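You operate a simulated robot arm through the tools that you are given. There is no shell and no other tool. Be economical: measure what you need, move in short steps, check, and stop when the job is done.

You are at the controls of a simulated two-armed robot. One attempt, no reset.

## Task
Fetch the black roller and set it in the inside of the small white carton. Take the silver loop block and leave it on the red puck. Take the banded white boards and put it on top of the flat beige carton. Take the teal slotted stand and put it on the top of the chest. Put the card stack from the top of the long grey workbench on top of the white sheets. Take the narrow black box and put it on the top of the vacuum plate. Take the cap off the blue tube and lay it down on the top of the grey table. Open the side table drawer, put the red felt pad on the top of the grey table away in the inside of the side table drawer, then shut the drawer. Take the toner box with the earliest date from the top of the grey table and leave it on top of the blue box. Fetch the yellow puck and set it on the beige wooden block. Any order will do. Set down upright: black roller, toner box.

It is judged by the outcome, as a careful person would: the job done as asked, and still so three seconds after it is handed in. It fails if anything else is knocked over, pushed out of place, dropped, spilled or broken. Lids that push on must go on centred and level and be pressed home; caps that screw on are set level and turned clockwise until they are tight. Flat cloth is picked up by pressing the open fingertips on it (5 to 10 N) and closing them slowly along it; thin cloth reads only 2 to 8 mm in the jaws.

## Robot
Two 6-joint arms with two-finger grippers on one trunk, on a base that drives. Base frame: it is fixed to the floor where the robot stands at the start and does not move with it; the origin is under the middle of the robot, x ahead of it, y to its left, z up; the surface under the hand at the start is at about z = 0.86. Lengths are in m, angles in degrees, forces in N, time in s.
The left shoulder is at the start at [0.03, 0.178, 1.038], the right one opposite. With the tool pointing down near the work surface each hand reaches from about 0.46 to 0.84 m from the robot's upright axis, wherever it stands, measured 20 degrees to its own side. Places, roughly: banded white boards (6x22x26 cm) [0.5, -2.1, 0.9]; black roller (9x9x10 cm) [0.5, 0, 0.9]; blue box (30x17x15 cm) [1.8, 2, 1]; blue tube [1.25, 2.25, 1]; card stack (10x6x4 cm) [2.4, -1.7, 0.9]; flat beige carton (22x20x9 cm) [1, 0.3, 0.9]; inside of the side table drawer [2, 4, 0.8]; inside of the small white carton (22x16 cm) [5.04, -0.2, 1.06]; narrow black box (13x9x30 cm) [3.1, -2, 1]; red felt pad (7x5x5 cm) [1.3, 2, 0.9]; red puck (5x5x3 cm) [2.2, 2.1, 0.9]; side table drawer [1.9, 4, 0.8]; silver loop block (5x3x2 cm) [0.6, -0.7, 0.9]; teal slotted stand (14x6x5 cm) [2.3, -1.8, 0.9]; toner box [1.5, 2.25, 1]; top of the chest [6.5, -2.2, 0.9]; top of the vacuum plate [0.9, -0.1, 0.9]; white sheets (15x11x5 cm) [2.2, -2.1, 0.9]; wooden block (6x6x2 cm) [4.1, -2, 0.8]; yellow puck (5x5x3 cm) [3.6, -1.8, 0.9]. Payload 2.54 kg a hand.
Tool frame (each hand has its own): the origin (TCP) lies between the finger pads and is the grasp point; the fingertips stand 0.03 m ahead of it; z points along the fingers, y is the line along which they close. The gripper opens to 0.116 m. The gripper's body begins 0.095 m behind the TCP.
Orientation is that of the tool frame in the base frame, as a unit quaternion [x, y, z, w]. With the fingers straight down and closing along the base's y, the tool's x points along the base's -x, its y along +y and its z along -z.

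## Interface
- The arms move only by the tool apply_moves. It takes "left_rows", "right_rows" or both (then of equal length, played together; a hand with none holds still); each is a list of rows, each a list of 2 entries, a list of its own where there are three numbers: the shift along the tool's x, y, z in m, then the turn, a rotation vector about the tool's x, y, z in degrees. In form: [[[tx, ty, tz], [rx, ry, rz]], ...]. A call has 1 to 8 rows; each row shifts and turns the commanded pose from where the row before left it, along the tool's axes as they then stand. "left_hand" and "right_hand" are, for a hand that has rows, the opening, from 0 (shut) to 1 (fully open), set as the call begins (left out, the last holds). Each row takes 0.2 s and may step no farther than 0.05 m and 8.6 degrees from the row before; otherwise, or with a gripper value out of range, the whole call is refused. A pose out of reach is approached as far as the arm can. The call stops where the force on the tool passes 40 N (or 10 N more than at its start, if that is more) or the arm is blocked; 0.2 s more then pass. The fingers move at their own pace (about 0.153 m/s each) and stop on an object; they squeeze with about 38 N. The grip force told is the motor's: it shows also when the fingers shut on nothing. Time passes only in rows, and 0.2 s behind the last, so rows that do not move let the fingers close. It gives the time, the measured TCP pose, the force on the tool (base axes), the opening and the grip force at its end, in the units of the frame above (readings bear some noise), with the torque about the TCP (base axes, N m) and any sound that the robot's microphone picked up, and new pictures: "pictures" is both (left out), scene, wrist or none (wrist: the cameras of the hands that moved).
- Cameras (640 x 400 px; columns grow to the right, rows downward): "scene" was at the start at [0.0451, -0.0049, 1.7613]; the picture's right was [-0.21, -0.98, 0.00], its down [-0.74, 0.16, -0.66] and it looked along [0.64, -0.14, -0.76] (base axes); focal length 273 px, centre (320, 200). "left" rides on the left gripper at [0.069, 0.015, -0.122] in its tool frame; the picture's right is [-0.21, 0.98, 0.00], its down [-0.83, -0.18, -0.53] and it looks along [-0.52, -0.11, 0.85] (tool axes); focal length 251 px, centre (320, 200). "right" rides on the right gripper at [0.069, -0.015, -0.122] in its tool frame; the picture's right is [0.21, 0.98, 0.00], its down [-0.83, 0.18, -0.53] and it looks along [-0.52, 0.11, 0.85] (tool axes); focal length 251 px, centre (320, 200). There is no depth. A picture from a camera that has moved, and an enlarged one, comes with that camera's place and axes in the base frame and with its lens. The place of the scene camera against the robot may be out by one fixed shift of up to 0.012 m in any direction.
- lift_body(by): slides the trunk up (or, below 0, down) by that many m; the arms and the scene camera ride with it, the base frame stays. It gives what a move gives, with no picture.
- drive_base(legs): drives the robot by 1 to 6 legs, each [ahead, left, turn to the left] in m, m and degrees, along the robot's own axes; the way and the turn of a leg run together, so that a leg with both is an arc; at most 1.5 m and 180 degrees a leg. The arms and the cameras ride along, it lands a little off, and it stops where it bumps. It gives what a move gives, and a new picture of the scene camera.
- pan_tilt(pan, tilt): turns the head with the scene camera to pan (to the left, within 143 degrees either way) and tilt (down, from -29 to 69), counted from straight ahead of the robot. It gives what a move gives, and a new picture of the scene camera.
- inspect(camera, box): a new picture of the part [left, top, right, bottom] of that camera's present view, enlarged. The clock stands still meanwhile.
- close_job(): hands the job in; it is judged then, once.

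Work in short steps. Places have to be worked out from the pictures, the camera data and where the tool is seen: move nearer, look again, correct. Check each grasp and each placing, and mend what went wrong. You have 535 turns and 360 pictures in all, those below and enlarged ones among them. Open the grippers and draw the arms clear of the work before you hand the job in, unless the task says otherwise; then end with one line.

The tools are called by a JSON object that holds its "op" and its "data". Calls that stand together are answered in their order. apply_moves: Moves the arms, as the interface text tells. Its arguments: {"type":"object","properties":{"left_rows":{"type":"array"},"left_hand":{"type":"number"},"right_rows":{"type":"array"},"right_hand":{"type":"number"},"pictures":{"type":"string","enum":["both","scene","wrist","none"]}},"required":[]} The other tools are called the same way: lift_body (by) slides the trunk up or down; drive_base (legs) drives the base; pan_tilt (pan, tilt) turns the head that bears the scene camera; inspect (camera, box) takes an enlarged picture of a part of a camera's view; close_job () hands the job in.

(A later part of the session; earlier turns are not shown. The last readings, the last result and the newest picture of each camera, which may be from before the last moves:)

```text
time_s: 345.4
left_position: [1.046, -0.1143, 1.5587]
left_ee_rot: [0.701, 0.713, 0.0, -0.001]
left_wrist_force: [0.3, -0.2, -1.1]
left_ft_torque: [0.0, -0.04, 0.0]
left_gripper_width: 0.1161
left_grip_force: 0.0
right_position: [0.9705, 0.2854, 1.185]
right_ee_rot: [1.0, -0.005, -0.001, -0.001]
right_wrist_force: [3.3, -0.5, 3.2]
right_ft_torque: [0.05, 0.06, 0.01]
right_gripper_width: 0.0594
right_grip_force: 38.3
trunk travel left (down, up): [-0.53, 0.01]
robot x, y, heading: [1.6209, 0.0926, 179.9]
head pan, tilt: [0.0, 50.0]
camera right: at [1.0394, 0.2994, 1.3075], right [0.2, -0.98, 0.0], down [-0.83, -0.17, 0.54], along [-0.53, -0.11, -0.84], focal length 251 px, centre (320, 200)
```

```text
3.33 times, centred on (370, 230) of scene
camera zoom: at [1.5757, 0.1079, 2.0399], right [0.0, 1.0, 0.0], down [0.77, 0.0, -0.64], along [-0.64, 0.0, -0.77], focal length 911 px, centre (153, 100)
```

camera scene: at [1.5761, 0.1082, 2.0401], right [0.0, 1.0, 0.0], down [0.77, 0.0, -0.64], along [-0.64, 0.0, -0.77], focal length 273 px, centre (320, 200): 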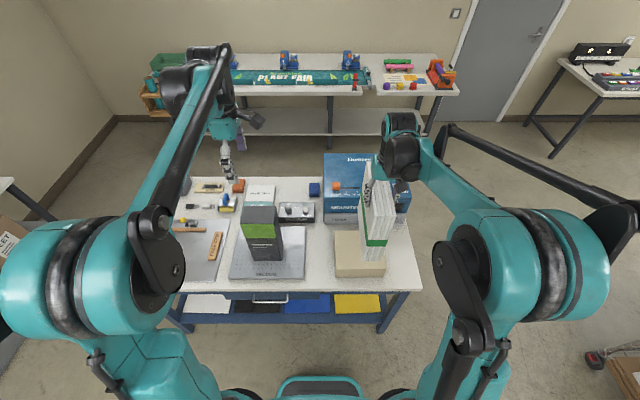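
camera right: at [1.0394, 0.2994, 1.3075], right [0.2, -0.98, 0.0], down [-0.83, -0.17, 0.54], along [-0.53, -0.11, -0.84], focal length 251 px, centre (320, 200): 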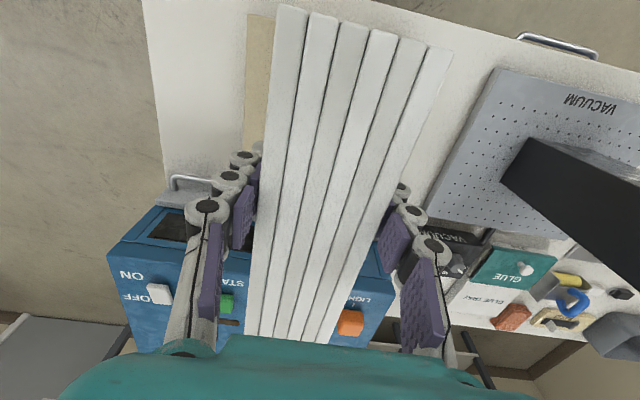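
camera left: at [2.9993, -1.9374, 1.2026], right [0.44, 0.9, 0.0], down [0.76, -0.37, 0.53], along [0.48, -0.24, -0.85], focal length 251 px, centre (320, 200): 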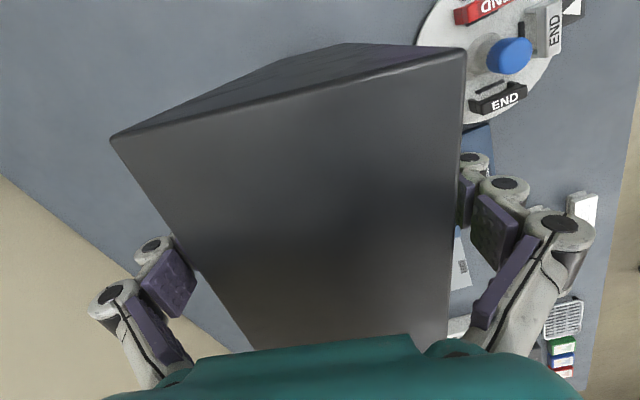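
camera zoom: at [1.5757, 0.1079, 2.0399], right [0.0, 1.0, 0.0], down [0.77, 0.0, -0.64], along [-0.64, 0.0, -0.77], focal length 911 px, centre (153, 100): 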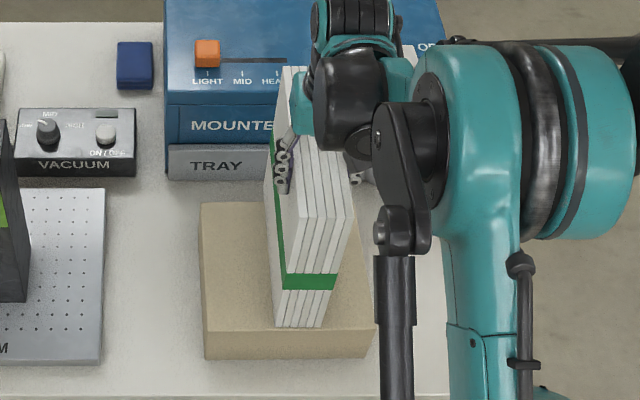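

Upright and centred. Release gently and rise.

{"op": "apply_moves", "data": {"right_rows": [[[0, 0, 0], [0, 0, 0]], [[0, 0, 0], [0, 0, 0]], [[0, 0, 0], [0, 0, 0]], [[0, 0, -0.03], [0, 0, 0]], [[0, 0, -0.045], [0, 0, 0]], [[0, 0, -0.045], [0, 0, 0]], [[0, 0, -0.045], [0, 0, 0]]], "right_hand": 0.9, "pictures": "wrist"}}

{"op": "inspect", "data": {"camera": "scene", "box": [220, 150, 440, 290]}}

```text
time_s: 347.0
left_position: [1.0483, -0.1154, 1.5602]
left_ee_rot: [0.701, 0.713, 0.0, 0.0]
left_wrist_force: [0.0, 0.7, 0.2]
left_ft_torque: [0.0, 0.02, -0.03]
left_gripper_width: 0.1161
left_grip_force: 0.1
right_position: [0.9683, 0.2857, 1.3534]
right_ee_rot: [1.0, -0.006, -0.003, -0.002]
right_wrist_force: [0.5, 0.1, 0.3]
right_ft_torque: [0.0, 0.01, -0.02]
right_gripper_width: 0.1043
right_grip_force: 0.0
trunk travel left (down, up): [-0.53, 0.01]
robot x, y, heading: [1.6245, 0.0957, 179.4]
head pan, tilt: [0.0, 50.0]
camera right: at [1.0381, 0.3006, 1.4753], right [0.2, -0.98, 0.0], down [-0.83, -0.17, 0.54], along [-0.53, -0.11, -0.84], focal length 251 px, centre (320, 200)
```

right: 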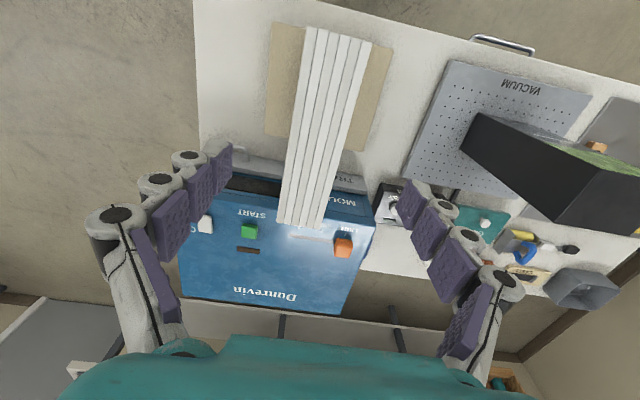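

```text
2.86 times, centred on (330, 220) of scene
camera zoom: at [1.576, 0.108, 2.0401], right [0.0, 1.0, 0.0], down [0.77, 0.0, -0.64], along [-0.64, 0.0, -0.77], focal length 781 px, centre (291, 143)
```

zoom: 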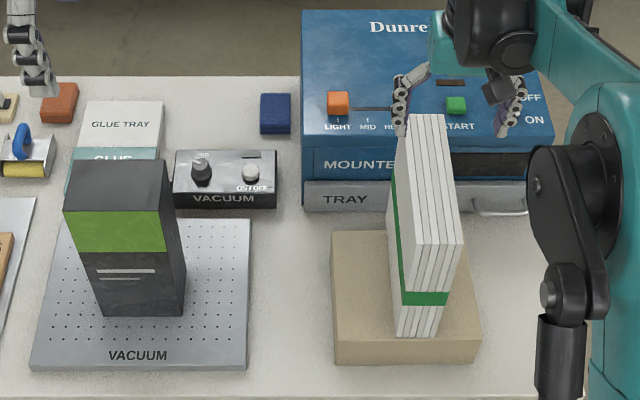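

Both boxes stand properly. Raise hands, lower the trunk, and drive to the grey table.

{"op": "apply_moves", "data": {"right_rows": [[[0.02, 0, -0.045], [0, 0, 0]], [[0.02, 0, -0.045], [0, 0, 0]], [[0.02, 0, -0.045], [0, 0, 0]]], "pictures": "none"}}

{"op": "drive_base", "data": {"legs": [[-0.4, 0, 0], [0, 0, -90], [0.95, 0, 0], [0, 0.45, 0]]}}

{"op": "lift_body", "data": {"by": -0.2}}

{"op": "pan_tilt", "data": {"pan": 0, "tilt": 45}}

```text
time_s: 347.8
left_position: [1.047, -0.1147, 1.5596]
left_ee_rot: [0.701, 0.713, 0.0, -0.001]
left_wrist_force: [0.0, 0.0, 0.3]
left_ft_torque: [0.04, -0.04, -0.01]
left_gripper_width: 0.1162
left_grip_force: 0.0
right_position: [1.0349, 0.2849, 1.4867]
right_ee_rot: [1.0, -0.007, -0.002, 0.0]
right_wrist_force: [-0.2, -0.1, 0.1]
right_ft_torque: [-0.02, 0.0, 0.01]
right_gripper_width: 0.1043
right_grip_force: 0.1
trunk travel left (down, up): [-0.53, 0.01]
robot x, y, heading: [1.6191, 0.0946, 179.8]
head pan, tilt: [0.0, 50.0]
```

```text
time_s: 361.0
left_position: [1.3669, 1.616, 1.5599]
left_ee_rot: [1.0, 0.012, 0.0, 0.0]
left_wrist_force: [-0.6, 0.3, -0.5]
left_ft_torque: [0.03, 0.02, -0.03]
left_gripper_width: 0.1161
left_grip_force: 0.1
right_position: [1.7679, 1.6334, 1.4863]
right_ee_rot: [-0.705, 0.71, 0.0, 0.002]
right_wrist_force: [-1.2, -0.5, 0.7]
right_ft_torque: [0.03, -0.02, 0.02]
right_gripper_width: 0.1043
right_grip_force: 0.0
trunk travel left (down, up): [-0.53, 0.01]
robot x, y, heading: [1.5824, 1.0393, 90.2]
head pan, tilt: [0.0, 50.0]
camera scene: at [1.5807, 1.1005, 2.0401], right [1.0, 0.0, 0.0], down [0.0, -0.77, -0.64], along [0.0, 0.64, -0.77], focal length 273 px, centre (320, 200)
```

scene: 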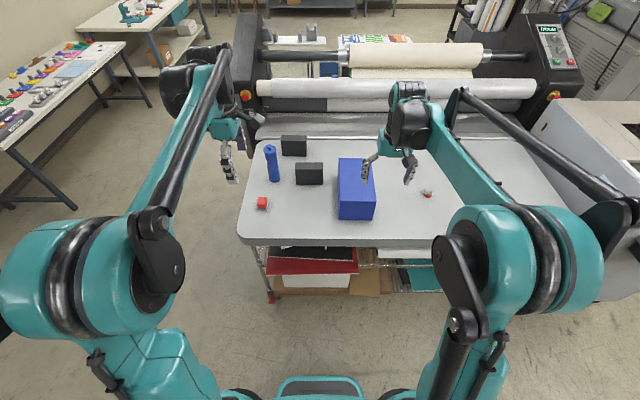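

```text
time_s: 363.2
left_position: [1.3649, 1.6171, 1.36]
left_ee_rot: [1.0, 0.012, 0.0, 0.0]
left_wrist_force: [-1.1, 0.4, 0.4]
left_ft_torque: [0.03, 0.01, 0.0]
left_gripper_width: 0.116
left_grip_force: 0.0
right_position: [1.765, 1.6335, 1.2865]
right_ee_rot: [-0.705, 0.709, 0.001, 0.002]
right_wrist_force: [-0.4, 0.4, 1.0]
right_ft_torque: [0.03, 0.0, 0.0]
right_gripper_width: 0.1045
right_grip_force: 0.0
trunk travel left (down, up): [-0.33, 0.21]
robot x, y, heading: [1.58, 1.0421, 90.3]
head pan, tilt: [0.0, 50.0]
```

```text
time_s: 363.9
left_position: [1.3655, 1.6175, 1.3593]
left_ee_rot: [1.0, 0.012, 0.0, 0.0]
left_wrist_force: [-0.7, 0.0, 0.1]
left_ft_torque: [0.03, 0.0, 0.0]
left_gripper_width: 0.1158
left_grip_force: 0.0
right_position: [1.765, 1.6328, 1.2855]
right_ee_rot: [-0.705, 0.709, 0.001, 0.001]
right_wrist_force: [0.2, 0.8, -0.2]
right_ft_torque: [0.02, 0.04, -0.03]
right_gripper_width: 0.1046
right_grip_force: 0.0
trunk travel left (down, up): [-0.33, 0.21]
robot x, y, heading: [1.5831, 1.0403, 90.5]
head pan, tilt: [0.0, 45.0]
camera scene: at [1.5791, 1.1047, 1.847], right [1.0, 0.0, 0.0], down [0.0, -0.71, -0.71], along [0.0, 0.71, -0.71], focal length 273 px, centre (320, 200)
```

scene: 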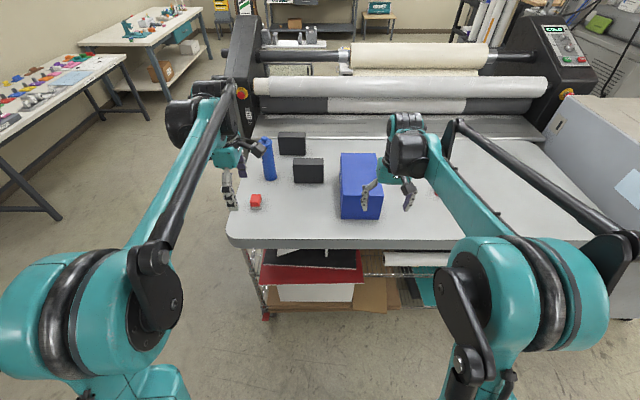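

{"op": "inspect", "data": {"camera": "scene", "box": [220, 110, 400, 230]}}

```text
3.33 times, centred on (310, 170) of scene
camera zoom: at [1.5791, 1.1047, 1.847], right [1.0, 0.0, 0.0], down [0.0, -0.71, -0.71], along [0.0, 0.71, -0.71], focal length 911 px, centre (353, 300)
```

zoom: 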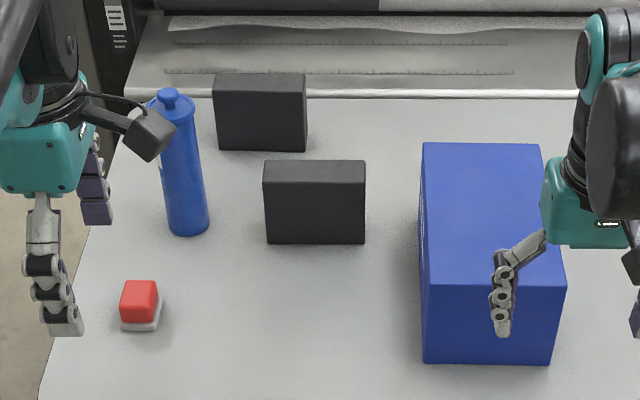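

Two dark toner boxes show no date on this side. I'll go round to the table's left end to see their other faces.

{"op": "drive_base", "data": {"legs": [[0, 1.1, 0], [1.2, 0, 0], [0, 0, -90]]}}

{"op": "pan_tilt", "data": {"pan": 0, "tilt": 35}}

```text
time_s: 378.9
left_position: [1.0184, 2.4378, 1.3582]
left_ee_rot: [0.726, -0.688, 0.0, 0.0]
left_wrist_force: [-0.1, 0.7, 0.3]
left_ft_torque: [0.02, 0.0, 0.01]
left_gripper_width: 0.116
left_grip_force: 0.0
right_position: [1.0471, 2.0389, 1.2861]
right_ee_rot: [-0.014, 1.0, 0.0, 0.001]
right_wrist_force: [-0.7, -0.1, -1.0]
right_ft_torque: [0.03, 0.02, -0.01]
right_gripper_width: 0.1043
right_grip_force: 0.1
trunk travel left (down, up): [-0.33, 0.21]
robot x, y, heading: [0.4502, 2.2075, 2.1]
head pan, tilt: [0.0, 45.0]
camera scene: at [0.4992, 2.2179, 1.847], right [0.04, -1.0, 0.0], down [-0.71, -0.03, -0.71], along [0.71, 0.03, -0.71], focal length 273 px, centre (320, 200)
```

scene: 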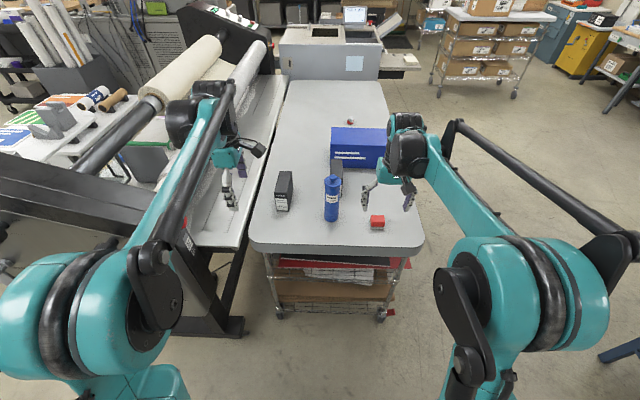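

```text
time_s: 379.6
left_position: [1.0185, 2.438, 1.3588]
left_ee_rot: [0.725, -0.689, -0.001, 0.0]
left_wrist_force: [0.6, -1.8, 0.2]
left_ft_torque: [0.0, -0.03, 0.04]
left_gripper_width: 0.1161
left_grip_force: 0.1
right_position: [1.0455, 2.0387, 1.2862]
right_ee_rot: [-0.013, 1.0, 0.0, 0.002]
right_wrist_force: [-0.1, -0.1, 0.6]
right_ft_torque: [-0.01, 0.0, 0.01]
right_gripper_width: 0.1045
right_grip_force: 0.1
trunk travel left (down, up): [-0.33, 0.21]
robot x, y, heading: [0.447, 2.2011, 2.2]
head pan, tilt: [0.0, 35.0]
camera scene: at [0.5059, 2.2183, 1.8617], right [0.04, -1.0, 0.0], down [-0.57, -0.02, -0.82], along [0.82, 0.03, -0.57], focal length 273 px, centre (320, 200)
```

scene: 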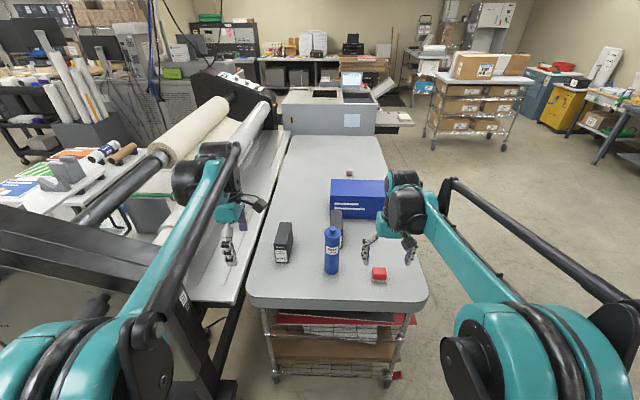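

{"op": "inspect", "data": {"camera": "scene", "box": [260, 205, 350, 285]}}

```text
5.00 times, centred on (305, 245) of scene
camera zoom: at [0.5059, 2.2183, 1.8617], right [0.04, -1.0, 0.0], down [-0.57, -0.02, -0.82], along [0.82, 0.03, -0.57], focal length 1366 px, centre (395, -25)
```

zoom: 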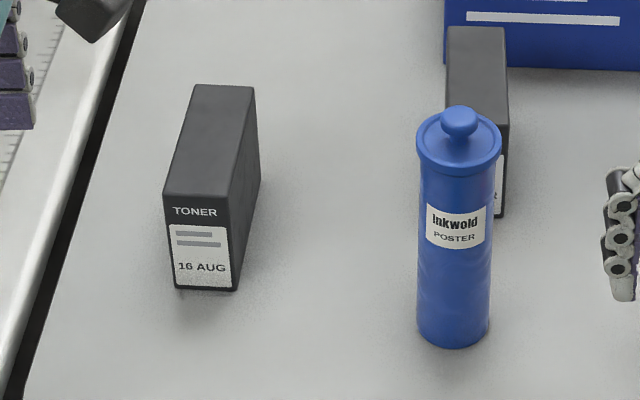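

Labels face this side: "16 AUG" on one. Sidestep to see past the tube.

{"op": "drive_base", "data": {"legs": [[0, -0.3, 0]]}}

{"op": "inspect", "data": {"camera": "scene", "box": [240, 185, 330, 265]}}

```text
time_s: 381.7
left_position: [1.0287, 2.1348, 1.3579]
left_ee_rot: [0.725, -0.689, -0.001, -0.001]
left_wrist_force: [0.6, -0.2, 0.1]
left_ft_torque: [0.04, -0.02, 0.01]
left_gripper_width: 0.116
left_grip_force: 0.1
right_position: [1.0552, 1.7356, 1.2863]
right_ee_rot: [-0.012, 1.0, 0.0, 0.002]
right_wrist_force: [-0.1, 0.2, -0.6]
right_ft_torque: [0.0, 0.04, 0.02]
right_gripper_width: 0.1046
right_grip_force: 0.1
trunk travel left (down, up): [-0.33, 0.21]
robot x, y, heading: [0.4554, 1.9061, 1.8]
head pan, tilt: [0.0, 35.0]
camera scene: at [0.5161, 1.9167, 1.8618], right [0.03, -1.0, 0.0], down [-0.57, -0.02, -0.82], along [0.82, 0.03, -0.57], focal length 273 px, centre (320, 200)
```

scene: 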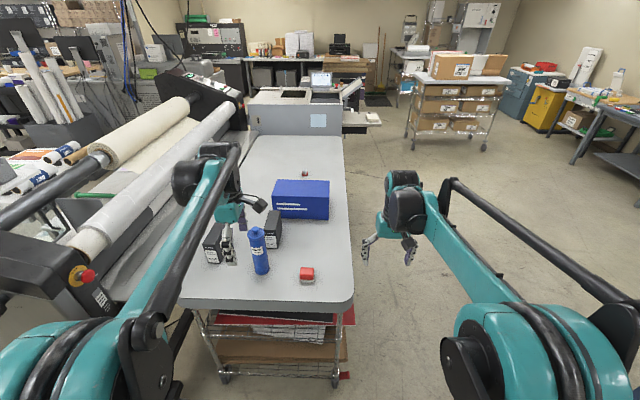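

```text
5.00 times, centred on (285, 225) of scene
camera zoom: at [0.5161, 1.9167, 1.8618], right [0.03, -1.0, 0.0], down [-0.57, -0.02, -0.82], along [0.82, 0.03, -0.57], focal length 1366 px, centre (495, 75)
```

zoom: 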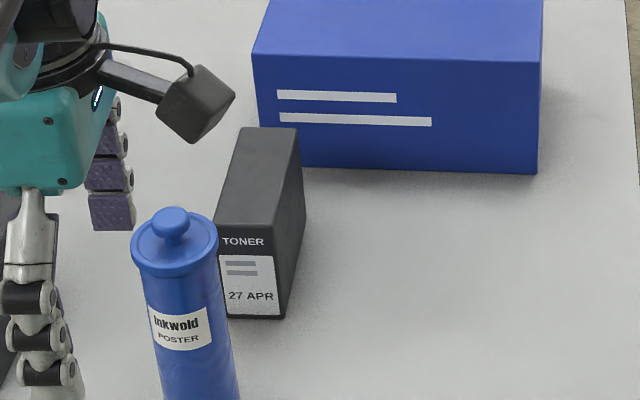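

"27 APR" is earlier than "16 AUG", so the front box is the one. Go back to the table's front, at x≈1.33.

{"op": "drive_base", "data": {"legs": [[0, -0.86, -1.8], [0.87, 0, 0], [0, 0, 90], [0.33, 0, 0]]}}

{"op": "pan_tilt", "data": {"pan": 0, "tilt": 52}}

```text
time_s: 396.1
left_position: [1.1015, 1.9473, 1.3599]
left_ee_rot: [1.0, 0.019, 0.0, 0.0]
left_wrist_force: [-0.2, 0.3, -0.5]
left_ft_torque: [-0.03, -0.01, 0.0]
left_gripper_width: 0.116
left_grip_force: 0.1
right_position: [1.5015, 1.9694, 1.2858]
right_ee_rot: [0.711, -0.703, -0.001, -0.001]
right_wrist_force: [0.2, 0.3, -0.4]
right_ft_torque: [0.0, 0.0, 0.01]
right_gripper_width: 0.1045
right_grip_force: 0.0
trunk travel left (down, up): [-0.33, 0.21]
robot x, y, heading: [1.3233, 1.3717, 91.3]
head pan, tilt: [0.0, 35.0]
camera scene: at [1.3237, 1.4445, 1.8618], right [1.0, 0.02, 0.0], down [0.01, -0.57, -0.82], along [-0.02, 0.82, -0.57], focal length 273 px, centre (320, 200)
```

scene: 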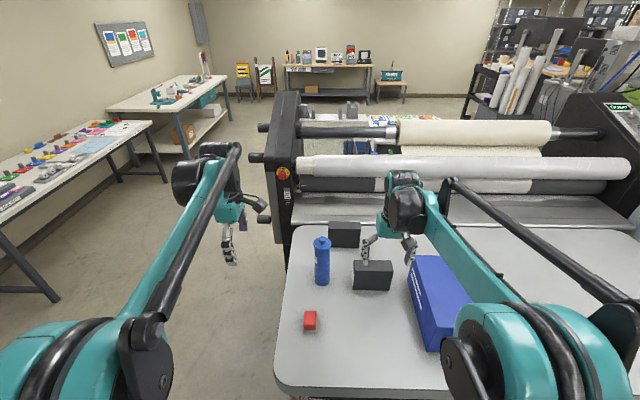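

```text
time_s: 396.9
left_position: [1.1023, 1.9467, 1.3592]
left_ee_rot: [1.0, 0.019, 0.0, 0.0]
left_wrist_force: [0.1, 0.3, 0.1]
left_ft_torque: [0.03, 0.0, 0.02]
left_gripper_width: 0.116
left_grip_force: 0.1
right_position: [1.5023, 1.9693, 1.2856]
right_ee_rot: [0.711, -0.703, -0.001, -0.001]
right_wrist_force: [-1.4, 0.1, -0.3]
right_ft_torque: [0.01, 0.0, -0.01]
right_gripper_width: 0.1041
right_grip_force: 0.0
trunk travel left (down, up): [-0.33, 0.21]
robot x, y, heading: [1.3255, 1.3755, 91.4]
head pan, tilt: [0.0, 52.0]
camera scene: at [1.324, 1.4309, 1.8375], right [1.0, 0.02, 0.0], down [0.02, -0.79, -0.62], along [-0.01, 0.62, -0.79], focal length 273 px, centre (320, 200)
```

scene: 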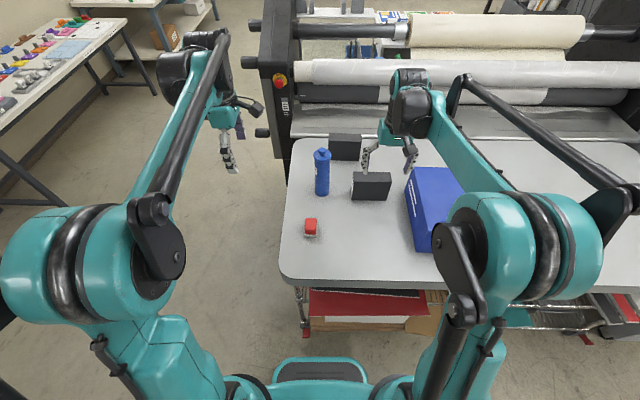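

Rotate the right hand 90° to close across the toner's thickness.

{"op": "apply_moves", "data": {"right_rows": [[[0, 0, 0], [0, 0, 8.5]], [[0, 0, 0], [0, 0, 8.5]], [[0, 0, 0], [0, 0, 8.5]], [[0, 0, 0], [0, 0, 8.5]], [[0, 0, 0], [0, 0, 8.5]], [[0, 0, 0], [0, 0, 8.5]], [[0, 0, 0], [0, 0, 8.5]], [[0, 0, 0], [0, 0, 8.5]]], "right_hand": 0.85, "pictures": "none"}}

{"op": "apply_moves", "data": {"right_rows": [[[0, 0, 0], [0, 0, 8.5]], [[0, 0, 0], [0, 0, 8.5]], [[0, 0, 0], [0, 0, 4.5]], [[0, -0.045, 0], [0, 0, 0]], [[0, -0.045, 0], [0, 0, 0]], [[0, -0.045, 0], [0, 0, 0]], [[-0.01, -0.045, 0], [0, 0, 0]], [[-0.01, -0.03, 0], [0, 0, 0]]], "pictures": "wrist"}}

```text
time_s: 398.7
left_position: [1.102, 1.9469, 1.3593]
left_ee_rot: [1.0, 0.019, 0.0, 0.0]
left_wrist_force: [1.0, 0.3, 0.3]
left_ft_torque: [0.03, -0.01, 0.0]
left_gripper_width: 0.1158
left_grip_force: 0.0
right_position: [1.5005, 1.9696, 1.286]
right_ee_rot: [-0.195, 0.981, 0.001, 0.002]
right_wrist_force: [-0.3, -1.0, 0.1]
right_ft_torque: [-0.05, -0.01, -0.03]
right_gripper_width: 0.0985
right_grip_force: 0.1
trunk travel left (down, up): [-0.33, 0.21]
robot x, y, heading: [1.3259, 1.375, 91.3]
head pan, tilt: [0.0, 52.0]
```

```text
time_s: 400.5
left_position: [1.1017, 1.9453, 1.3591]
left_ee_rot: [1.0, 0.02, -0.001, -0.001]
left_wrist_force: [0.8, -1.3, 0.6]
left_ft_torque: [0.0, -0.02, -0.05]
left_gripper_width: 0.116
left_grip_force: 0.1
right_position: [1.5233, 1.7592, 1.2825]
right_ee_rot: [-0.01, 1.0, 0.002, 0.0]
right_wrist_force: [0.6, 0.6, -0.4]
right_ft_torque: [-0.01, 0.0, 0.01]
right_gripper_width: 0.0989
right_grip_force: 0.0
trunk travel left (down, up): [-0.33, 0.21]
robot x, y, heading: [1.324, 1.3759, 91.1]
head pan, tilt: [0.0, 52.0]
camera right: at [1.4551, 1.7409, 1.4054], right [-0.23, 0.97, 0.0], down [0.82, 0.2, 0.54], along [0.52, 0.13, -0.84], focal length 251 px, centre (320, 200)
```

right: 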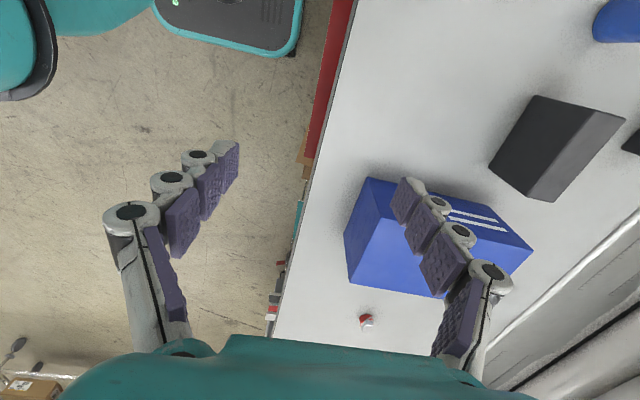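

Sign slip in y; drive 6 cm ahead and move the hand +y over the toner box.

{"op": "drive_base", "data": {"legs": [[0.07, 0, -1.1]]}}

{"op": "apply_moves", "data": {"right_rows": [[[0, 0.045, 0], [0, 0, 0]], [[0, 0.045, 0], [0, 0, 0]], [[0, 0.045, 0], [0, 0, 0]], [[0, 0.045, 0], [0, 0, 0]], [[0, 0.045, 0], [0, 0, 0]], [[0, 0.045, 0], [0, 0, 0]], [[0, 0.045, 0], [0, 0, 0]], [[0, 0.04, 0], [0, 0, 0]]], "pictures": "wrist"}}

```text
time_s: 401.5
left_position: [1.1112, 2.0191, 1.3584]
left_ee_rot: [1.0, 0.011, 0.0, 0.001]
left_wrist_force: [-0.3, 0.4, 0.0]
left_ft_torque: [-0.03, -0.02, 0.01]
left_gripper_width: 0.1159
left_grip_force: 0.1
right_position: [1.5299, 1.8235, 1.2825]
right_ee_rot: [-0.001, 1.0, 0.001, 0.0]
right_wrist_force: [-0.5, 0.3, -0.5]
right_ft_torque: [-0.07, 0.02, -0.02]
right_gripper_width: 0.0988
right_grip_force: 0.0
trunk travel left (down, up): [-0.33, 0.21]
robot x, y, heading: [1.3274, 1.4443, 90.1]
head pan, tilt: [0.0, 52.0]
camera scene: at [1.324, 1.5001, 1.8374], right [1.0, 0.0, 0.0], down [0.0, -0.79, -0.61], along [0.0, 0.61, -0.79], focal length 273 px, centre (320, 200)
```

scene: 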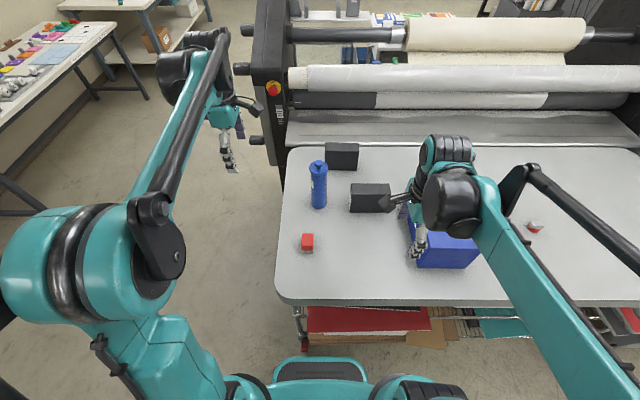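

```text
time_s: 403.3
left_position: [1.1097, 2.0194, 1.359]
left_ee_rot: [1.0, 0.01, 0.0, 0.002]
left_wrist_force: [0.4, 0.9, -0.2]
left_ft_torque: [-0.06, 0.03, 0.01]
left_gripper_width: 0.1161
left_grip_force: 0.1
right_position: [1.5309, 2.1806, 1.2832]
right_ee_rot: [-0.001, 1.0, 0.001, 0.0]
right_wrist_force: [-0.3, -0.2, -0.5]
right_ft_torque: [-0.07, -0.02, -0.03]
right_gripper_width: 0.0985
right_grip_force: 0.0
trunk travel left (down, up): [-0.33, 0.21]
robot x, y, heading: [1.3255, 1.4462, 90.2]
head pan, tilt: [0.0, 52.0]
camera right: at [1.4605, 2.1642, 1.4059], right [-0.22, 0.98, 0.0], down [0.83, 0.18, 0.53], along [0.52, 0.12, -0.84], focal length 251 px, centre (320, 200)
```

right: 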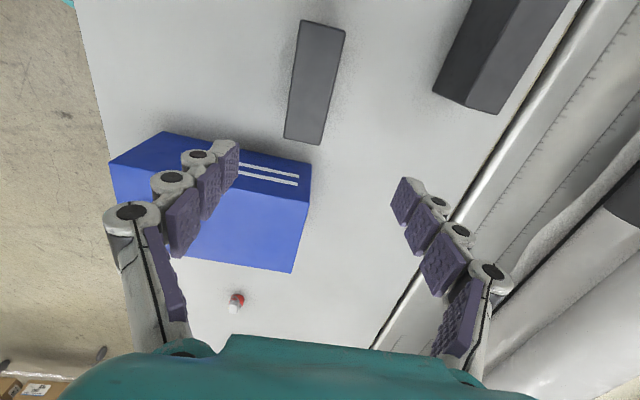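

Toner centre (1.515,2.168), aligned. Descend onto it.

{"op": "apply_moves", "data": {"right_rows": [[[0.008, -0.006, 0.03], [0, 0, 0]], [[0.008, -0.006, 0.04], [0, 0, 0]], [[0, 0, 0.045], [0, 0, 0]], [[0, 0, 0.045], [0, 0, 0]], [[0, 0, 0.045], [0, 0, 0]], [[0, 0, 0.04], [0, 0, 0]], [[0, 0, 0.03], [0, 0, 0]]], "pictures": "wrist"}}

```text
time_s: 404.9
left_position: [1.1104, 2.0185, 1.3592]
left_ee_rot: [1.0, 0.011, -0.001, 0.0]
left_wrist_force: [-0.7, 0.1, 0.2]
left_ft_torque: [-0.03, -0.03, 0.01]
left_gripper_width: 0.1161
left_grip_force: 0.2
right_position: [1.5121, 2.1669, 1.0069]
right_ee_rot: [-0.001, 1.0, 0.0, 0.0]
right_wrist_force: [0.0, 0.2, -0.6]
right_ft_torque: [0.02, -0.01, 0.02]
right_gripper_width: 0.0986
right_grip_force: 0.0
trunk travel left (down, up): [-0.33, 0.21]
robot x, y, heading: [1.3268, 1.4424, 90.3]
head pan, tilt: [0.0, 52.0]
camera right: at [1.443, 2.1511, 1.1301], right [-0.22, 0.98, 0.0], down [0.83, 0.18, 0.53], along [0.52, 0.12, -0.84], focal length 251 px, centre (320, 200)
```

right: 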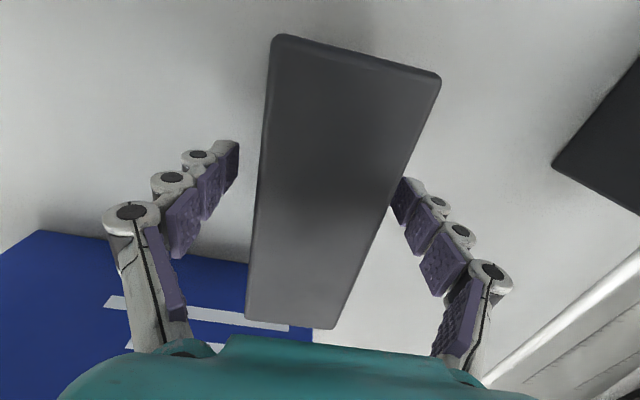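

{"op": "apply_moves", "data": {"right_rows": [[[0, 0, 0], [0, 0, 0]], [[0, 0, 0], [0, 0, 0]], [[0, 0, 0], [0, 0, 0]]], "right_hand": 0, "pictures": "none"}}

{"op": "apply_moves", "data": {"right_rows": [[[0, 0, -0.02], [0, 0, 0]], [[0, 0, -0.04], [0, 0, 0]], [[0, 0, -0.045], [0, 0, 0]], [[0, 0, -0.045], [0, 0, 0]], [[0, 0, -0.045], [0, 0, 0]], [[0, 0, -0.045], [0, 0, 0]]], "pictures": "scene"}}

```text
time_s: 405.7
left_position: [1.1112, 2.018, 1.3595]
left_ee_rot: [1.0, 0.01, 0.0, 0.0]
left_wrist_force: [0.1, 0.8, -0.5]
left_ft_torque: [0.0, 0.0, -0.01]
left_gripper_width: 0.116
left_grip_force: 0.0
right_position: [1.5122, 2.165, 1.0081]
right_ee_rot: [-0.001, 1.0, 0.001, 0.001]
right_wrist_force: [0.1, -1.5, 4.6]
right_ft_torque: [-0.41, -0.03, -0.07]
right_gripper_width: 0.0571
right_grip_force: 38.0
trunk travel left (down, up): [-0.33, 0.21]
robot x, y, heading: [1.3254, 1.4465, 90.1]
head pan, tilt: [0.0, 52.0]
```

```text
time_s: 407.1
left_position: [1.11, 2.0181, 1.3599]
left_ee_rot: [1.0, 0.011, 0.0, 0.0]
left_wrist_force: [0.3, 0.0, -0.1]
left_ft_torque: [0.02, 0.01, 0.03]
left_gripper_width: 0.1157
left_grip_force: 0.0
right_position: [1.5091, 2.1627, 1.2499]
right_ee_rot: [-0.001, 1.0, 0.002, 0.001]
right_wrist_force: [-0.7, -0.6, -3.9]
right_ft_torque: [0.02, 0.0, -0.02]
right_gripper_width: 0.0571
right_grip_force: 37.9
trunk travel left (down, up): [-0.33, 0.21]
robot x, y, heading: [1.3267, 1.4415, 90.0]
head pan, tilt: [0.0, 52.0]
camera scene: at [1.3236, 1.4982, 1.8374], right [1.0, 0.0, 0.0], down [0.0, -0.79, -0.62], along [0.0, 0.62, -0.79], focal length 273 px, centre (320, 200)
```

scene: 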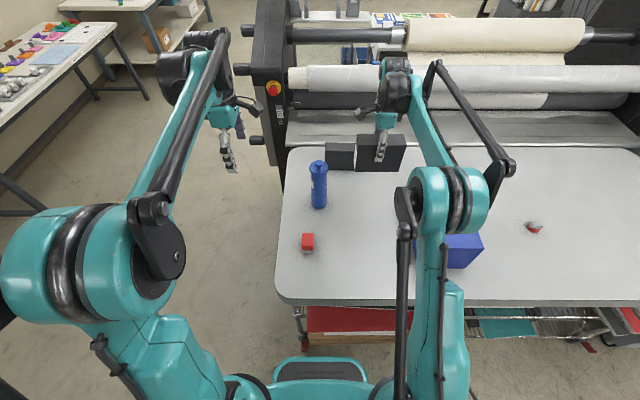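

Toner held (57 mm). Move it over the blue box's top.

{"op": "apply_moves", "data": {"right_rows": [[[-0.0415, -0.017, 0], [0, 0, 0]], [[-0.0415, -0.017, 0], [0, 0, 0]], [[-0.0415, -0.017, 0], [0, 0, 0]], [[-0.0415, -0.017, 0], [0, 0, 0]], [[-0.0415, -0.017, 0], [0, 0, 0]], [[-0.0415, -0.017, 0], [0, 0, 0]]], "pictures": "both"}}

{"op": "inspect", "data": {"camera": "scene", "box": [380, 140, 520, 280]}}

```text
time_s: 408.5
left_position: [1.112, 2.0174, 1.3599]
left_ee_rot: [1.0, 0.01, -0.002, 0.0]
left_wrist_force: [0.1, -0.6, 0.4]
left_ft_torque: [0.05, 0.06, -0.02]
left_gripper_width: 0.1161
left_grip_force: 0.0
right_position: [1.7656, 2.0617, 1.2519]
right_ee_rot: [-0.002, 1.0, 0.002, -0.001]
right_wrist_force: [0.0, 0.0, -4.6]
right_ft_torque: [0.0, 0.06, 0.01]
right_gripper_width: 0.0572
right_grip_force: 37.6
trunk travel left (down, up): [-0.33, 0.21]
robot x, y, heading: [1.3259, 1.4427, 90.4]
head pan, tilt: [0.0, 52.0]
camera scene: at [1.3267, 1.4977, 1.8374], right [1.0, 0.0, 0.0], down [0.0, -0.79, -0.62], along [0.0, 0.62, -0.79], focal length 273 px, centre (320, 200)
camera right: at [1.6967, 2.0466, 1.3761], right [-0.22, 0.98, 0.0], down [0.83, 0.18, 0.53], along [0.52, 0.12, -0.85], focal length 251 px, centre (320, 200)
```

scene: 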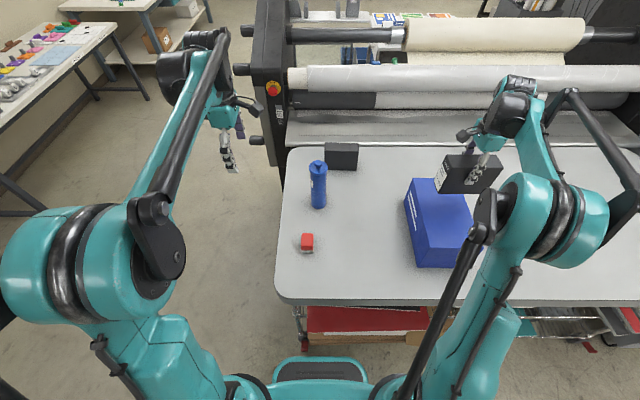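
right: 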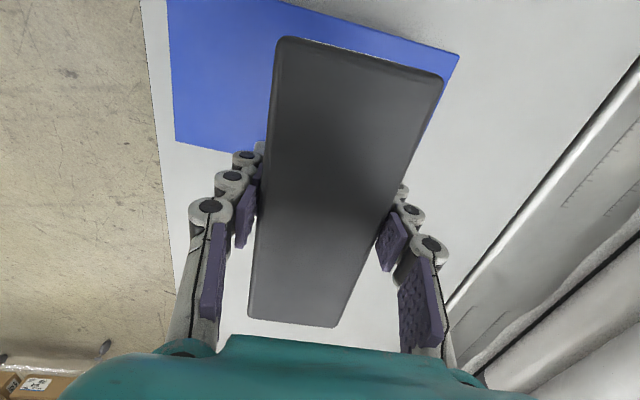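

```text
2.86 times, centred on (450, 210) of scene
camera zoom: at [1.3267, 1.4977, 1.8374], right [1.0, 0.0, 0.0], down [0.0, -0.79, -0.62], along [0.0, 0.62, -0.79], focal length 781 px, centre (-51, 171)
```

zoom: 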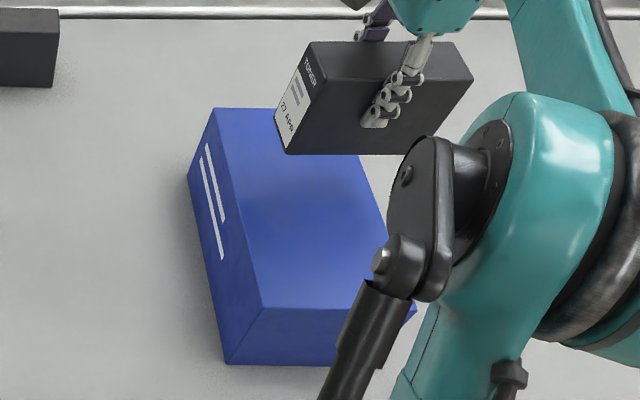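

Label "27 APR" confirmed. Blue box top centre (1.757,2.06). Lower onto it.

{"op": "apply_moves", "data": {"right_rows": [[[0.008, 0, 0.03], [0, 0, 0]], [[0, 0, 0.035], [0, 0, 0]], [[0, 0, 0.015], [0, 0, 0]], [[0, 0, 0.006], [0, 0, 0]]], "pictures": "none"}}

{"op": "apply_moves", "data": {"right_rows": [[[0, 0, 0.005], [0, 0, 0]], [[0, 0, 0], [0, 0, 0]]], "pictures": "none"}}

{"op": "inspect", "data": {"camera": "scene", "box": [380, 140, 520, 280]}}

```text
time_s: 409.5
left_position: [1.111, 2.0186, 1.3592]
left_ee_rot: [1.0, 0.01, -0.001, 0.0]
left_wrist_force: [-0.3, -0.2, 0.1]
left_ft_torque: [0.03, 0.03, -0.01]
left_gripper_width: 0.1159
left_grip_force: 0.1
right_position: [1.7556, 2.0636, 1.1639]
right_ee_rot: [-0.002, 1.0, 0.001, -0.001]
right_wrist_force: [-0.2, 0.6, -4.6]
right_ft_torque: [0.01, 0.04, 0.02]
right_gripper_width: 0.057
right_grip_force: 38.3
trunk travel left (down, up): [-0.33, 0.21]
robot x, y, heading: [1.3263, 1.4428, 90.0]
head pan, tilt: [0.0, 52.0]
```

```text
time_s: 410.1
left_position: [1.1106, 2.0188, 1.3589]
left_ee_rot: [1.0, 0.01, 0.001, 0.0]
left_wrist_force: [-0.1, -0.7, 0.5]
left_ft_torque: [0.0, -0.05, -0.01]
left_gripper_width: 0.1158
left_grip_force: 0.0
right_position: [1.7534, 2.0639, 1.1596]
right_ee_rot: [0.0, 1.0, 0.002, 0.001]
right_wrist_force: [1.7, 2.0, 5.1]
right_ft_torque: [-0.06, 0.0, 0.02]
right_gripper_width: 0.0572
right_grip_force: 38.0
trunk travel left (down, up): [-0.33, 0.21]
robot x, y, heading: [1.3232, 1.4408, 90.3]
head pan, tilt: [0.0, 52.0]
```

```text
2.86 times, centred on (450, 210) of scene
camera zoom: at [1.3239, 1.4988, 1.8375], right [1.0, 0.0, 0.0], down [0.0, -0.79, -0.62], along [0.0, 0.62, -0.79], focal length 781 px, centre (-51, 171)
```

zoom: 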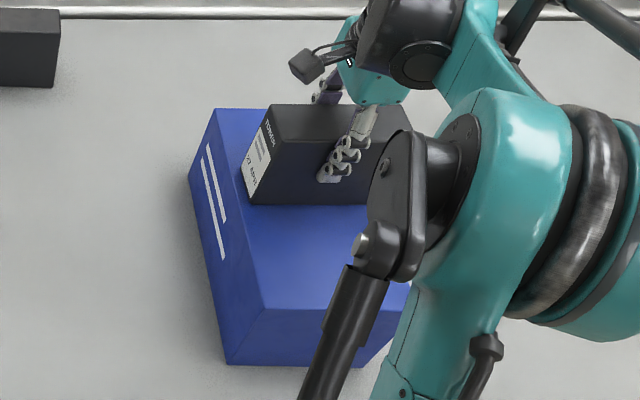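

In contact at ~10 N. Release and rise.

{"op": "apply_moves", "data": {"right_rows": [[[0, 0, 0.001], [0, 0, 0]], [[0, 0, 0], [0, 0, 0]], [[0, 0, 0], [0, 0, 0]], [[0, 0, -0.03], [0, 0, 0]], [[0, 0, -0.045], [0, 0, 0]], [[0, 0, -0.045], [0, 0, 0]], [[0, -0.02, -0.04], [0, 0, 0]]], "right_hand": 0.8, "pictures": "wrist"}}

{"op": "inspect", "data": {"camera": "scene", "box": [280, 140, 380, 260]}}

```text
time_s: 411.7
left_position: [1.1111, 2.0143, 1.3604]
left_ee_rot: [1.0, 0.011, 0.0, -0.001]
left_wrist_force: [0.6, -0.5, 0.2]
left_ft_torque: [0.06, -0.02, 0.02]
left_gripper_width: 0.1163
left_grip_force: 0.1
right_position: [1.7533, 2.0434, 1.3183]
right_ee_rot: [-0.001, 1.0, 0.002, 0.001]
right_wrist_force: [1.2, -0.3, 0.6]
right_ft_torque: [0.1, -0.03, 0.0]
right_gripper_width: 0.093
right_grip_force: 0.0
trunk travel left (down, up): [-0.33, 0.21]
robot x, y, heading: [1.3267, 1.4457, 90.4]
head pan, tilt: [0.0, 52.0]
camera right: at [1.6834, 2.0281, 1.4418], right [-0.22, 0.98, 0.0], down [0.82, 0.18, 0.54], along [0.52, 0.12, -0.84], focal length 251 px, centre (320, 200)
```

right: 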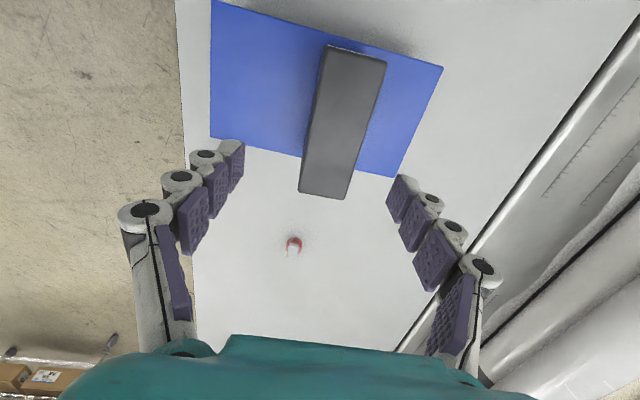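

```text
3.33 times, centred on (330, 200) of scene
camera zoom: at [1.3233, 1.4955, 1.8375], right [1.0, 0.0, 0.0], down [0.0, -0.79, -0.62], along [0.0, 0.62, -0.79], focal length 911 px, centre (287, 200)
```

zoom: 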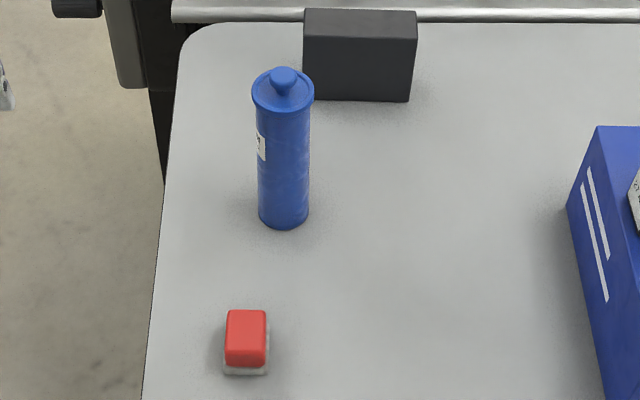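

Toner is on the blue box. For the cap: left hand will hold the tube from the robot side at 45°, right hand takes the knob from above. First turn both wrists to default yaw.

{"op": "apply_moves", "data": {"left_rows": [[[0, 0.02, 0], [0, 0, 8.5]], [[0, 0.02, 0], [0, 0, 8.5]], [[0, 0.02, 0], [0, 0, 8.5]], [[0, 0, 0], [0, 0, 8.5]], [[0, 0, 0], [0, 0, 8.5]], [[0, 0, 0], [0, 0, 8.5]], [[0, 0, 0], [0, 0, 8.5]], [[0, 0, 0], [0, 0, 8.5]]], "right_rows": [[[0, 0, 0], [0, 0, -8.5]], [[0, 0, 0], [0, 0, -8.5]], [[0, 0, 0], [0, 0, -8.5]], [[0, 0, 0], [0, 0, -8.5]], [[0, 0, 0], [0, 0, -8.5]], [[0, 0, 0], [0, 0, -8.5]], [[0, 0, 0], [0, 0, -8.5]], [[0, 0, 0], [0, 0, -8.5]]], "left_hand": 0.85, "right_hand": 0.5, "pictures": "none"}}

{"op": "apply_moves", "data": {"left_rows": [[[0, 0, 0], [0, 0, 8.0]], [[0, 0, 0], [0, 0, 8.0]], [[0, 0, 0], [0, 0, 5]]], "right_rows": [[[0, 0, 0], [0, 0, -8.5]], [[0, 0, 0], [0, 0, -8.5]], [[0, 0, 0], [0, 0, -5]]], "pictures": "none"}}

```text
time_s: 413.5
left_position: [1.1039, 1.961, 1.3597]
left_ee_rot: [0.834, -0.552, 0.001, 0.0]
left_wrist_force: [0.6, 0.7, -0.3]
left_ft_torque: [-0.02, -0.04, 0.01]
left_gripper_width: 0.0988
left_grip_force: 0.0
right_position: [1.755, 2.0455, 1.3161]
right_ee_rot: [-0.562, 0.827, 0.001, 0.001]
right_wrist_force: [0.8, -0.3, 0.5]
right_ft_torque: [-0.01, 0.01, 0.02]
right_gripper_width: 0.0581
right_grip_force: 0.1
trunk travel left (down, up): [-0.33, 0.21]
robot x, y, heading: [1.3218, 1.442, 90.4]
head pan, tilt: [0.0, 52.0]
```

```text
time_s: 414.3
left_position: [1.1025, 1.9605, 1.3603]
left_ee_rot: [0.72, -0.694, 0.0, 0.0]
left_wrist_force: [0.7, 0.4, -0.5]
left_ft_torque: [-0.03, 0.05, 0.0]
left_gripper_width: 0.0987
left_grip_force: 0.0
right_position: [1.754, 2.0453, 1.3158]
right_ee_rot: [0.708, -0.706, -0.002, -0.001]
right_wrist_force: [0.2, 0.3, -0.1]
right_ft_torque: [0.0, 0.01, -0.01]
right_gripper_width: 0.058
right_grip_force: 0.0
trunk travel left (down, up): [-0.33, 0.21]
robot x, y, heading: [1.3268, 1.4427, 90.2]
head pan, tilt: [0.0, 52.0]
```

{"op": "apply_moves", "data": {"left_rows": [[[0, 0, 0], [0, 0, 2]], [[0, 0, 0], [0, -7.5, 0]], [[0, 0, 0], [0, -7.5, 0]], [[0, 0, 0], [0, -7.5, 0]], [[0, 0, 0], [0, -7.5, 0]], [[0, 0, 0], [0, -7.5, 0]], [[0, 0, 0], [0, -7.5, 0]]], "pictures": "both"}}

```text
time_s: 415.9
left_position: [1.1036, 1.9574, 1.3603]
left_ee_rot: [0.654, -0.652, -0.273, -0.271]
left_wrist_force: [-0.1, -0.3, 0.1]
left_ft_torque: [0.01, 0.02, 0.0]
left_gripper_width: 0.0986
left_grip_force: 0.1
right_position: [1.7541, 2.0446, 1.3154]
right_ee_rot: [0.707, -0.707, -0.001, -0.002]
right_wrist_force: [-0.6, -0.7, -0.2]
right_ft_torque: [-0.01, 0.01, -0.01]
right_gripper_width: 0.0581
right_grip_force: 0.1
trunk travel left (down, up): [-0.33, 0.21]
robot x, y, heading: [1.3264, 1.443, 90.2]
head pan, tilt: [0.0, 52.0]
camera scene: at [1.324, 1.4974, 1.8374], right [1.0, 0.0, 0.0], down [0.0, -0.79, -0.62], along [0.0, 0.62, -0.79], focal length 273 px, centre (320, 200)
camera left: at [1.0894, 1.8225, 1.3971], right [-0.98, 0.15, 0.15], down [0.18, 0.2, 0.96], along [0.11, 0.97, -0.23], focal length 251 px, centre (320, 200)
```

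scene: 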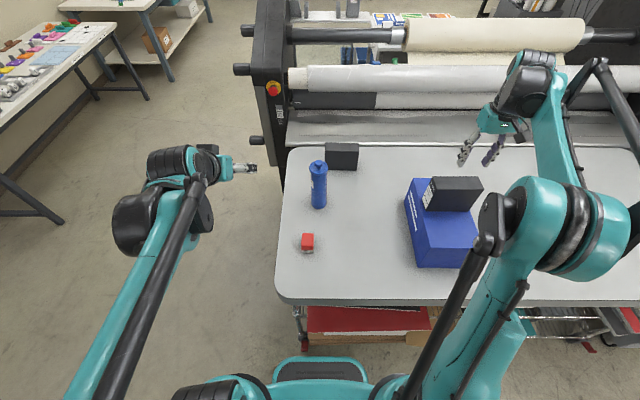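
left: 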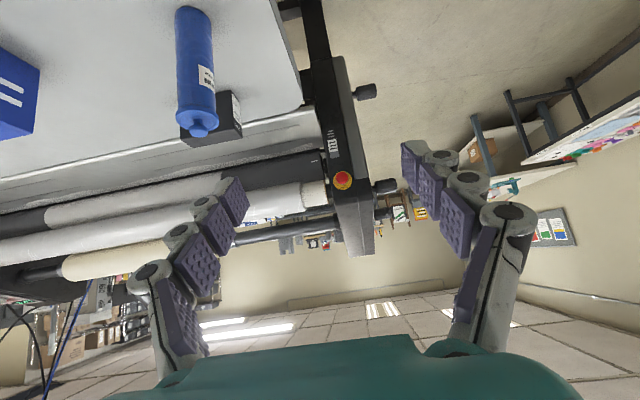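

Pitch works. Bring the left hand to a pre-grasp 0.12 m short of the tube.

{"op": "apply_moves", "data": {"left_rows": [[[0.013, -0.027, 0.0347], [0, 0, 0]], [[0.013, -0.027, 0.0347], [0, 0, 0]], [[0.013, -0.027, 0.0347], [0, 0, 0]], [[0.013, -0.027, 0.0347], [0, 0, 0]], [[0.013, -0.027, 0.0347], [0, 0, 0]], [[0.013, -0.027, 0.0347], [0, 0, 0]], [[0.013, -0.027, 0.0347], [0, 0, 0]], [[0.013, -0.027, 0.0347], [0, 0, 0]]], "pictures": "both"}}

```text
time_s: 417.7
left_position: [1.319, 2.0831, 1.0855]
left_ee_rot: [0.655, -0.652, -0.271, -0.268]
left_wrist_force: [0.7, -0.3, -0.4]
left_ft_torque: [0.02, 0.02, 0.0]
left_gripper_width: 0.0986
left_grip_force: 0.0
right_position: [1.7563, 2.0461, 1.3139]
right_ee_rot: [0.708, -0.706, 0.0, -0.001]
right_wrist_force: [0.2, -0.4, -1.1]
right_ft_torque: [-0.05, 0.04, 0.02]
right_gripper_width: 0.0581
right_grip_force: 0.0
trunk travel left (down, up): [-0.33, 0.21]
robot x, y, heading: [1.3299, 1.4421, 90.2]
head pan, tilt: [0.0, 52.0]
camera scene: at [1.3257, 1.5013, 1.8373], right [1.0, 0.0, 0.0], down [0.0, -0.79, -0.61], along [0.0, 0.61, -0.79], focal length 273 px, centre (320, 200)
camera left: at [1.3059, 1.9472, 1.1231], right [-0.98, 0.15, 0.15], down [0.18, 0.21, 0.96], along [0.11, 0.97, -0.23], focal length 251 px, centre (320, 200)
```

scene: 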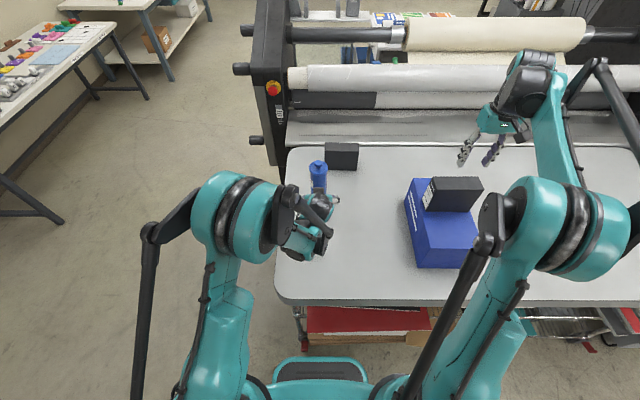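
left: 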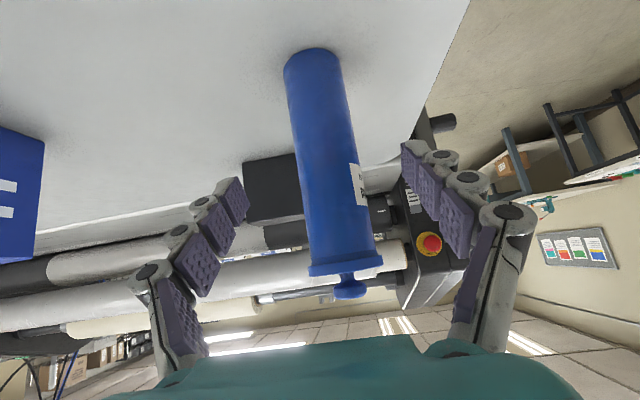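

Tube axis at (1.318,2.187). Advance along the fingers to straddle the body at z≈1.0.

{"op": "apply_moves", "data": {"left_rows": [[[-0.0033, 0, 0.0335], [0, 0, 0]], [[-0.0033, 0, 0.0335], [0, 0, 0]], [[-0.0033, 0, 0.0335], [0, 0, 0]], [[-0.0033, 0, 0.0335], [0, 0, 0]]], "pictures": "wrist"}}

```text
time_s: 418.7
left_position: [1.3194, 2.1867, 1.0027]
left_ee_rot: [0.655, -0.652, -0.271, -0.269]
left_wrist_force: [-0.5, -0.2, -1.4]
left_ft_torque: [-0.04, -0.01, -0.03]
left_gripper_width: 0.0985
left_grip_force: 0.0
right_position: [1.7543, 2.0465, 1.3144]
right_ee_rot: [0.708, -0.706, -0.001, -0.001]
right_wrist_force: [0.5, 0.7, -0.7]
right_ft_torque: [-0.06, 0.01, 0.01]
right_gripper_width: 0.058
right_grip_force: 0.0
trunk travel left (down, up): [-0.33, 0.21]
robot x, y, heading: [1.3264, 1.4433, 90.4]
head pan, tilt: [0.0, 52.0]
camera left: at [1.3041, 2.0517, 1.0399], right [-0.98, 0.15, 0.15], down [0.18, 0.21, 0.96], along [0.11, 0.97, -0.23], focal length 251 px, centre (320, 200)
```

left: 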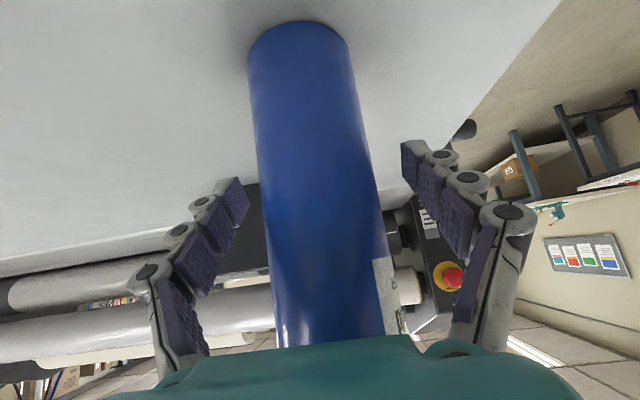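

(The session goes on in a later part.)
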